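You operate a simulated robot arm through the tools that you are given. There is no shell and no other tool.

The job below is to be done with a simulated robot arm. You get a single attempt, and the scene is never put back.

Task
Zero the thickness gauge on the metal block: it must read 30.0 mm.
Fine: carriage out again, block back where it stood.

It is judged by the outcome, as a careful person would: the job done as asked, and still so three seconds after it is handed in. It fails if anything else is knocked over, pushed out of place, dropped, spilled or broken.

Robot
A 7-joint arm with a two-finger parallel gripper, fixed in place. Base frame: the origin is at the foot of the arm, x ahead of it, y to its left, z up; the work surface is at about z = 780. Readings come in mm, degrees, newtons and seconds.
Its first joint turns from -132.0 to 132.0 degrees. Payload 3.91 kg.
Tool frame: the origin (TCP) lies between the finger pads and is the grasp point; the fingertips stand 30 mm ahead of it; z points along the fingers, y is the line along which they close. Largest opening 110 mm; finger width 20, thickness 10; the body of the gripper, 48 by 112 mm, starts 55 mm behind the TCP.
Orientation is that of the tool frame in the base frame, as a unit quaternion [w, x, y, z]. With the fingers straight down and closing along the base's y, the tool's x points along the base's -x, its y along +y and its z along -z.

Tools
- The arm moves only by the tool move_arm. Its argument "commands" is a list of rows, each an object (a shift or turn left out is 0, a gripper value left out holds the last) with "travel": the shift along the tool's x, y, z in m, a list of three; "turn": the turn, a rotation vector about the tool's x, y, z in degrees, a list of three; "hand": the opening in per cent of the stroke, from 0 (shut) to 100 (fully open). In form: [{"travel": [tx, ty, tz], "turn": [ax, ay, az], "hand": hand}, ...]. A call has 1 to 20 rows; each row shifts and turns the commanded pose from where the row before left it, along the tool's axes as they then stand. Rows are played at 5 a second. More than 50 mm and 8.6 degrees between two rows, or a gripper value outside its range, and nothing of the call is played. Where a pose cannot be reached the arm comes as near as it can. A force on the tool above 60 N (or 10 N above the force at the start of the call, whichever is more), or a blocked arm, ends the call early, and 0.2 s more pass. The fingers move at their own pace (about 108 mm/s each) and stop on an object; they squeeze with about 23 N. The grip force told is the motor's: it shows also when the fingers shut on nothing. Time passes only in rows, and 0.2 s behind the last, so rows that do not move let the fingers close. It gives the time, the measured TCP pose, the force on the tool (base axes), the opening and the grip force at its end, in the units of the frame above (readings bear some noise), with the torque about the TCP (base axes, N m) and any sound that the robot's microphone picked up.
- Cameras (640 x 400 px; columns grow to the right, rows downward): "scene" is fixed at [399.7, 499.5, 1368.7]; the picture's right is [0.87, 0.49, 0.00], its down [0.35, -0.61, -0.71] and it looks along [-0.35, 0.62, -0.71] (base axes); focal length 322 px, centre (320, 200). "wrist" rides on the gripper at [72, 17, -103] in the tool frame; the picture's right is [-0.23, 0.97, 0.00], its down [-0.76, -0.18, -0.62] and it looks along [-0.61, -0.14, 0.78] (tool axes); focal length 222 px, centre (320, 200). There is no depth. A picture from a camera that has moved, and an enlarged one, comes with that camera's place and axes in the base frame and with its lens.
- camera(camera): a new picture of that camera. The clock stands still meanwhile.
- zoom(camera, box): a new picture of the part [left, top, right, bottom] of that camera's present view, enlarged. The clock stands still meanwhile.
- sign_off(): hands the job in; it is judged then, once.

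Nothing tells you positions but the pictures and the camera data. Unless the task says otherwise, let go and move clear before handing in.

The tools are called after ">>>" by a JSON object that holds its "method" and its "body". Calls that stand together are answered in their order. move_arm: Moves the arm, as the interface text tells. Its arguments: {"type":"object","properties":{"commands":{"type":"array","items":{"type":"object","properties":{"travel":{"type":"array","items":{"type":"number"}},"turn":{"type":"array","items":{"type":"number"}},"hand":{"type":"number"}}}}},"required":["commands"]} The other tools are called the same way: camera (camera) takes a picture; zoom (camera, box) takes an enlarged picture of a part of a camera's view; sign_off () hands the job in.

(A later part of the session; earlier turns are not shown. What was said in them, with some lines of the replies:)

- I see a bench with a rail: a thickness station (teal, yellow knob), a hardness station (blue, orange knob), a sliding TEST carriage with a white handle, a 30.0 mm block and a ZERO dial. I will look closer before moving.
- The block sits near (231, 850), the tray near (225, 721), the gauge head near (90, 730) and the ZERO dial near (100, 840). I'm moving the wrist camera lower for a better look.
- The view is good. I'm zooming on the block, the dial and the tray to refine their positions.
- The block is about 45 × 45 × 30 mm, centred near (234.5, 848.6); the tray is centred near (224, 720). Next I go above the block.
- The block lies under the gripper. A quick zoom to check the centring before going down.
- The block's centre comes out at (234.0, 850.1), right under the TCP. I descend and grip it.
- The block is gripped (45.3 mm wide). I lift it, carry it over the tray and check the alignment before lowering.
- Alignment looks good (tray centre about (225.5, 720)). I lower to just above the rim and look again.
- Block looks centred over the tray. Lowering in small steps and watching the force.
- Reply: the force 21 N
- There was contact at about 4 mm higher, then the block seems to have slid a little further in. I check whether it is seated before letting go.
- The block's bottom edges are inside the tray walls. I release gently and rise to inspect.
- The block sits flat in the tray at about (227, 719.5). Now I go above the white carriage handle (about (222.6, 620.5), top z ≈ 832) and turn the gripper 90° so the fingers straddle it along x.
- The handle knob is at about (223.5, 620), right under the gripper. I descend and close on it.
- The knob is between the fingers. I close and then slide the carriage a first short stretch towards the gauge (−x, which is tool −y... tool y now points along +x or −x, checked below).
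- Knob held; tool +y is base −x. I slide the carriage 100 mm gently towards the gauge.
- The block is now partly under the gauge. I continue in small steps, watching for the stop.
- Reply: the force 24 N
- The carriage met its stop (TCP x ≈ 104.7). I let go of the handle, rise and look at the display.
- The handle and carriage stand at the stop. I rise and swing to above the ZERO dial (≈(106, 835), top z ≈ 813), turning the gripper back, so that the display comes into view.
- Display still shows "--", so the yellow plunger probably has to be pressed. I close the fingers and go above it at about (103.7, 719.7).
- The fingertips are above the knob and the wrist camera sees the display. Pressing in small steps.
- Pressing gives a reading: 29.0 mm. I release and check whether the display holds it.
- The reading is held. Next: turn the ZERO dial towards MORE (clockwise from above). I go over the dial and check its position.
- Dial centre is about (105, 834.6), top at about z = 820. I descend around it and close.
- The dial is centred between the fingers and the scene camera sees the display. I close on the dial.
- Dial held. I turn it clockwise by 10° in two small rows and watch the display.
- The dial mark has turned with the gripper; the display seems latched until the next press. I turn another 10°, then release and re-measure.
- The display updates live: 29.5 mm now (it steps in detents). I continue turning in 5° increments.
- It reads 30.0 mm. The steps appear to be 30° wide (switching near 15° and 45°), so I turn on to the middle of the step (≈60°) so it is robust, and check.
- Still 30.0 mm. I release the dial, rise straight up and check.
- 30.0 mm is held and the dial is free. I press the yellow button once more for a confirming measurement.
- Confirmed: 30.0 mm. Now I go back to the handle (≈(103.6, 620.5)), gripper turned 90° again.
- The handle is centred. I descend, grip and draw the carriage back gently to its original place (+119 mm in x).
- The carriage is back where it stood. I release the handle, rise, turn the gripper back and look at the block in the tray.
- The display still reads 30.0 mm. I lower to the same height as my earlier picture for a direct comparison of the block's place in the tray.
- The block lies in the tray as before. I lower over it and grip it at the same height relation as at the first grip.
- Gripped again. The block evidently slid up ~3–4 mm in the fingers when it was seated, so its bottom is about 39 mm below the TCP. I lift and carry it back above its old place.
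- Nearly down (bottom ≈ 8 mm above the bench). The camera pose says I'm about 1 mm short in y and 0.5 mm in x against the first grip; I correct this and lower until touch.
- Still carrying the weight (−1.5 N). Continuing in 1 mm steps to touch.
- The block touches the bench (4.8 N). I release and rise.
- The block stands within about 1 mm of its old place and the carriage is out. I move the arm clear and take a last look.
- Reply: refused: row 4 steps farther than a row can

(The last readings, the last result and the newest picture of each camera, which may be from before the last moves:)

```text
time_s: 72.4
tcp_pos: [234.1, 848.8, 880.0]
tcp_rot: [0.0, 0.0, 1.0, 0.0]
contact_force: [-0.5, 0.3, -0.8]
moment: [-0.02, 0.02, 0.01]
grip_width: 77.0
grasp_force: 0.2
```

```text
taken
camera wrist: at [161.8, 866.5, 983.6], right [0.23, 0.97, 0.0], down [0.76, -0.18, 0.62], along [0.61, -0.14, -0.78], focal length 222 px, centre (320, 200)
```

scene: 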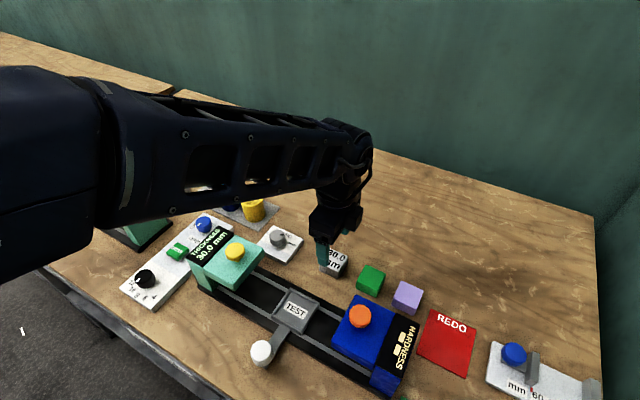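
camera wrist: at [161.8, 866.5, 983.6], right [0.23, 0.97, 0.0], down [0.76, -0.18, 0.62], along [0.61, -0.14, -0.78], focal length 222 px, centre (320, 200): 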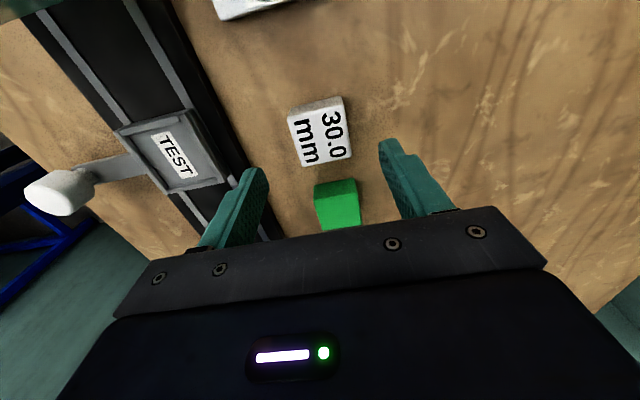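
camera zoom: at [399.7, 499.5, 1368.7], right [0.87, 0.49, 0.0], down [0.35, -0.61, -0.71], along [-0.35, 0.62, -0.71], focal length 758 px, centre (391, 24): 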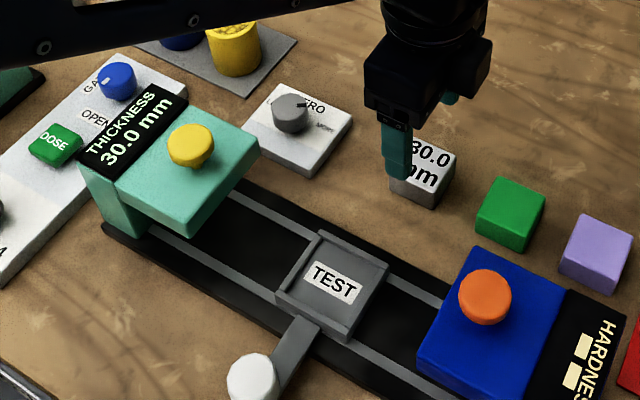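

The step was too large for one row, so nothing moved. I repeat with smaller steps: straight up first, then back towards the start pose.

>>> {"method": "move_arm", "body": {"commands": [{"travel": [0, 0, -0.04]}, {"travel": [0, 0, -0.04]}, {"travel": [0, 0, -0.04]}, {"travel": [0, 0, -0.04]}, {"travel": [0, 0, -0.04]}, {"travel": [0, 0, -0.04]}, {"travel": [0.02, -0.035, 0]}, {"travel": [0.02, -0.035, 0]}, {"travel": [0.02, -0.035, 0]}, {"travel": [0.02, -0.035, 0]}, {}]}}

>>> {"method": "camera", "body": {"camera": "scene"}}

>>> {"method": "zoom", "body": {"camera": "scene", "box": [240, 220, 400, 360]}}

>>> {"method": "zoom", "body": {"camera": "scene", "box": [180, 190, 320, 290]}}

```text
time_s: 74.8
tcp_pos: [153.1, 709.5, 1118.7]
tcp_rot: [0.0, 0.0, 1.0, 0.0]
contact_force: [1.5, 0.4, 0.1]
moment: [-0.04, -0.02, -0.01]
grip_width: 77.0
grasp_force: 0.0
```

```text
taken
```

scene: 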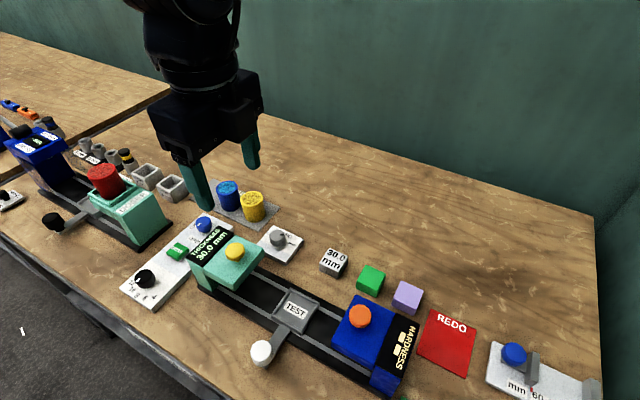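

```text
2.86 times, centred on (320, 290) of scene
camera zoom: at [399.7, 499.5, 1368.7], right [0.87, 0.49, 0.0], down [0.35, -0.61, -0.71], along [-0.35, 0.62, -0.71], focal length 920 px, centre (320, -57)
```

zoom: 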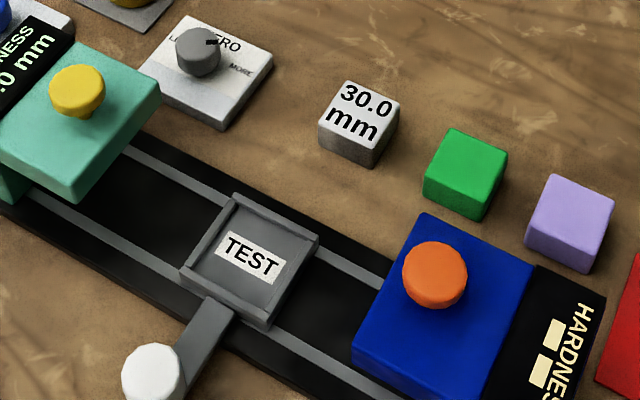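

```text
4.00 times, centred on (250, 240) of scene
camera zoom: at [399.7, 499.5, 1368.7], right [0.87, 0.49, 0.0], down [0.35, -0.61, -0.71], along [-0.35, 0.62, -0.71], focal length 1289 px, centre (600, 40)
```

zoom: 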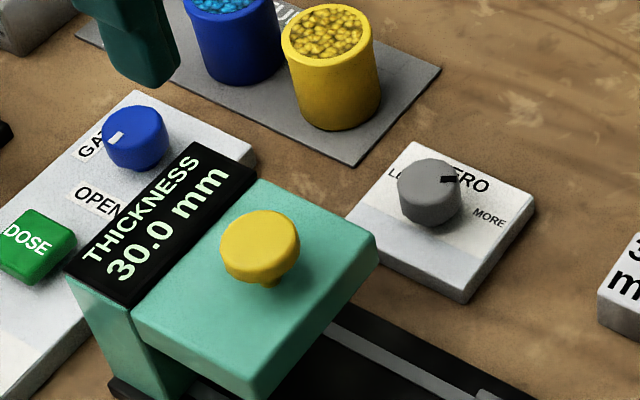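

The gauge reads 30.0 mm, the carriage is out in its old place, the block is back where it stood, and nothing else has moved. The arm is clear, so I hand the job in.

>>> {"method": "sign_off", "body": {}}

```text
The job is handed in.
```

The thickness gauge is zeroed on the metal block and reads 30.0 mm. I handed the job in with that reading on the display.

- **Zeroing:** the first measurement read 29.0 mm. I turned the ZERO dial about 60° towards MORE until it read 30.0 mm, and a second press of the yellow button confirmed it.
- **Carriage:** it is out again, empty, about 1–2 mm short of where it stood.
- **Block:** it is back on the bench within about 1 mm of its old place.

Nothing else looked moved or knocked over in the last pictures, and the arm is clear.
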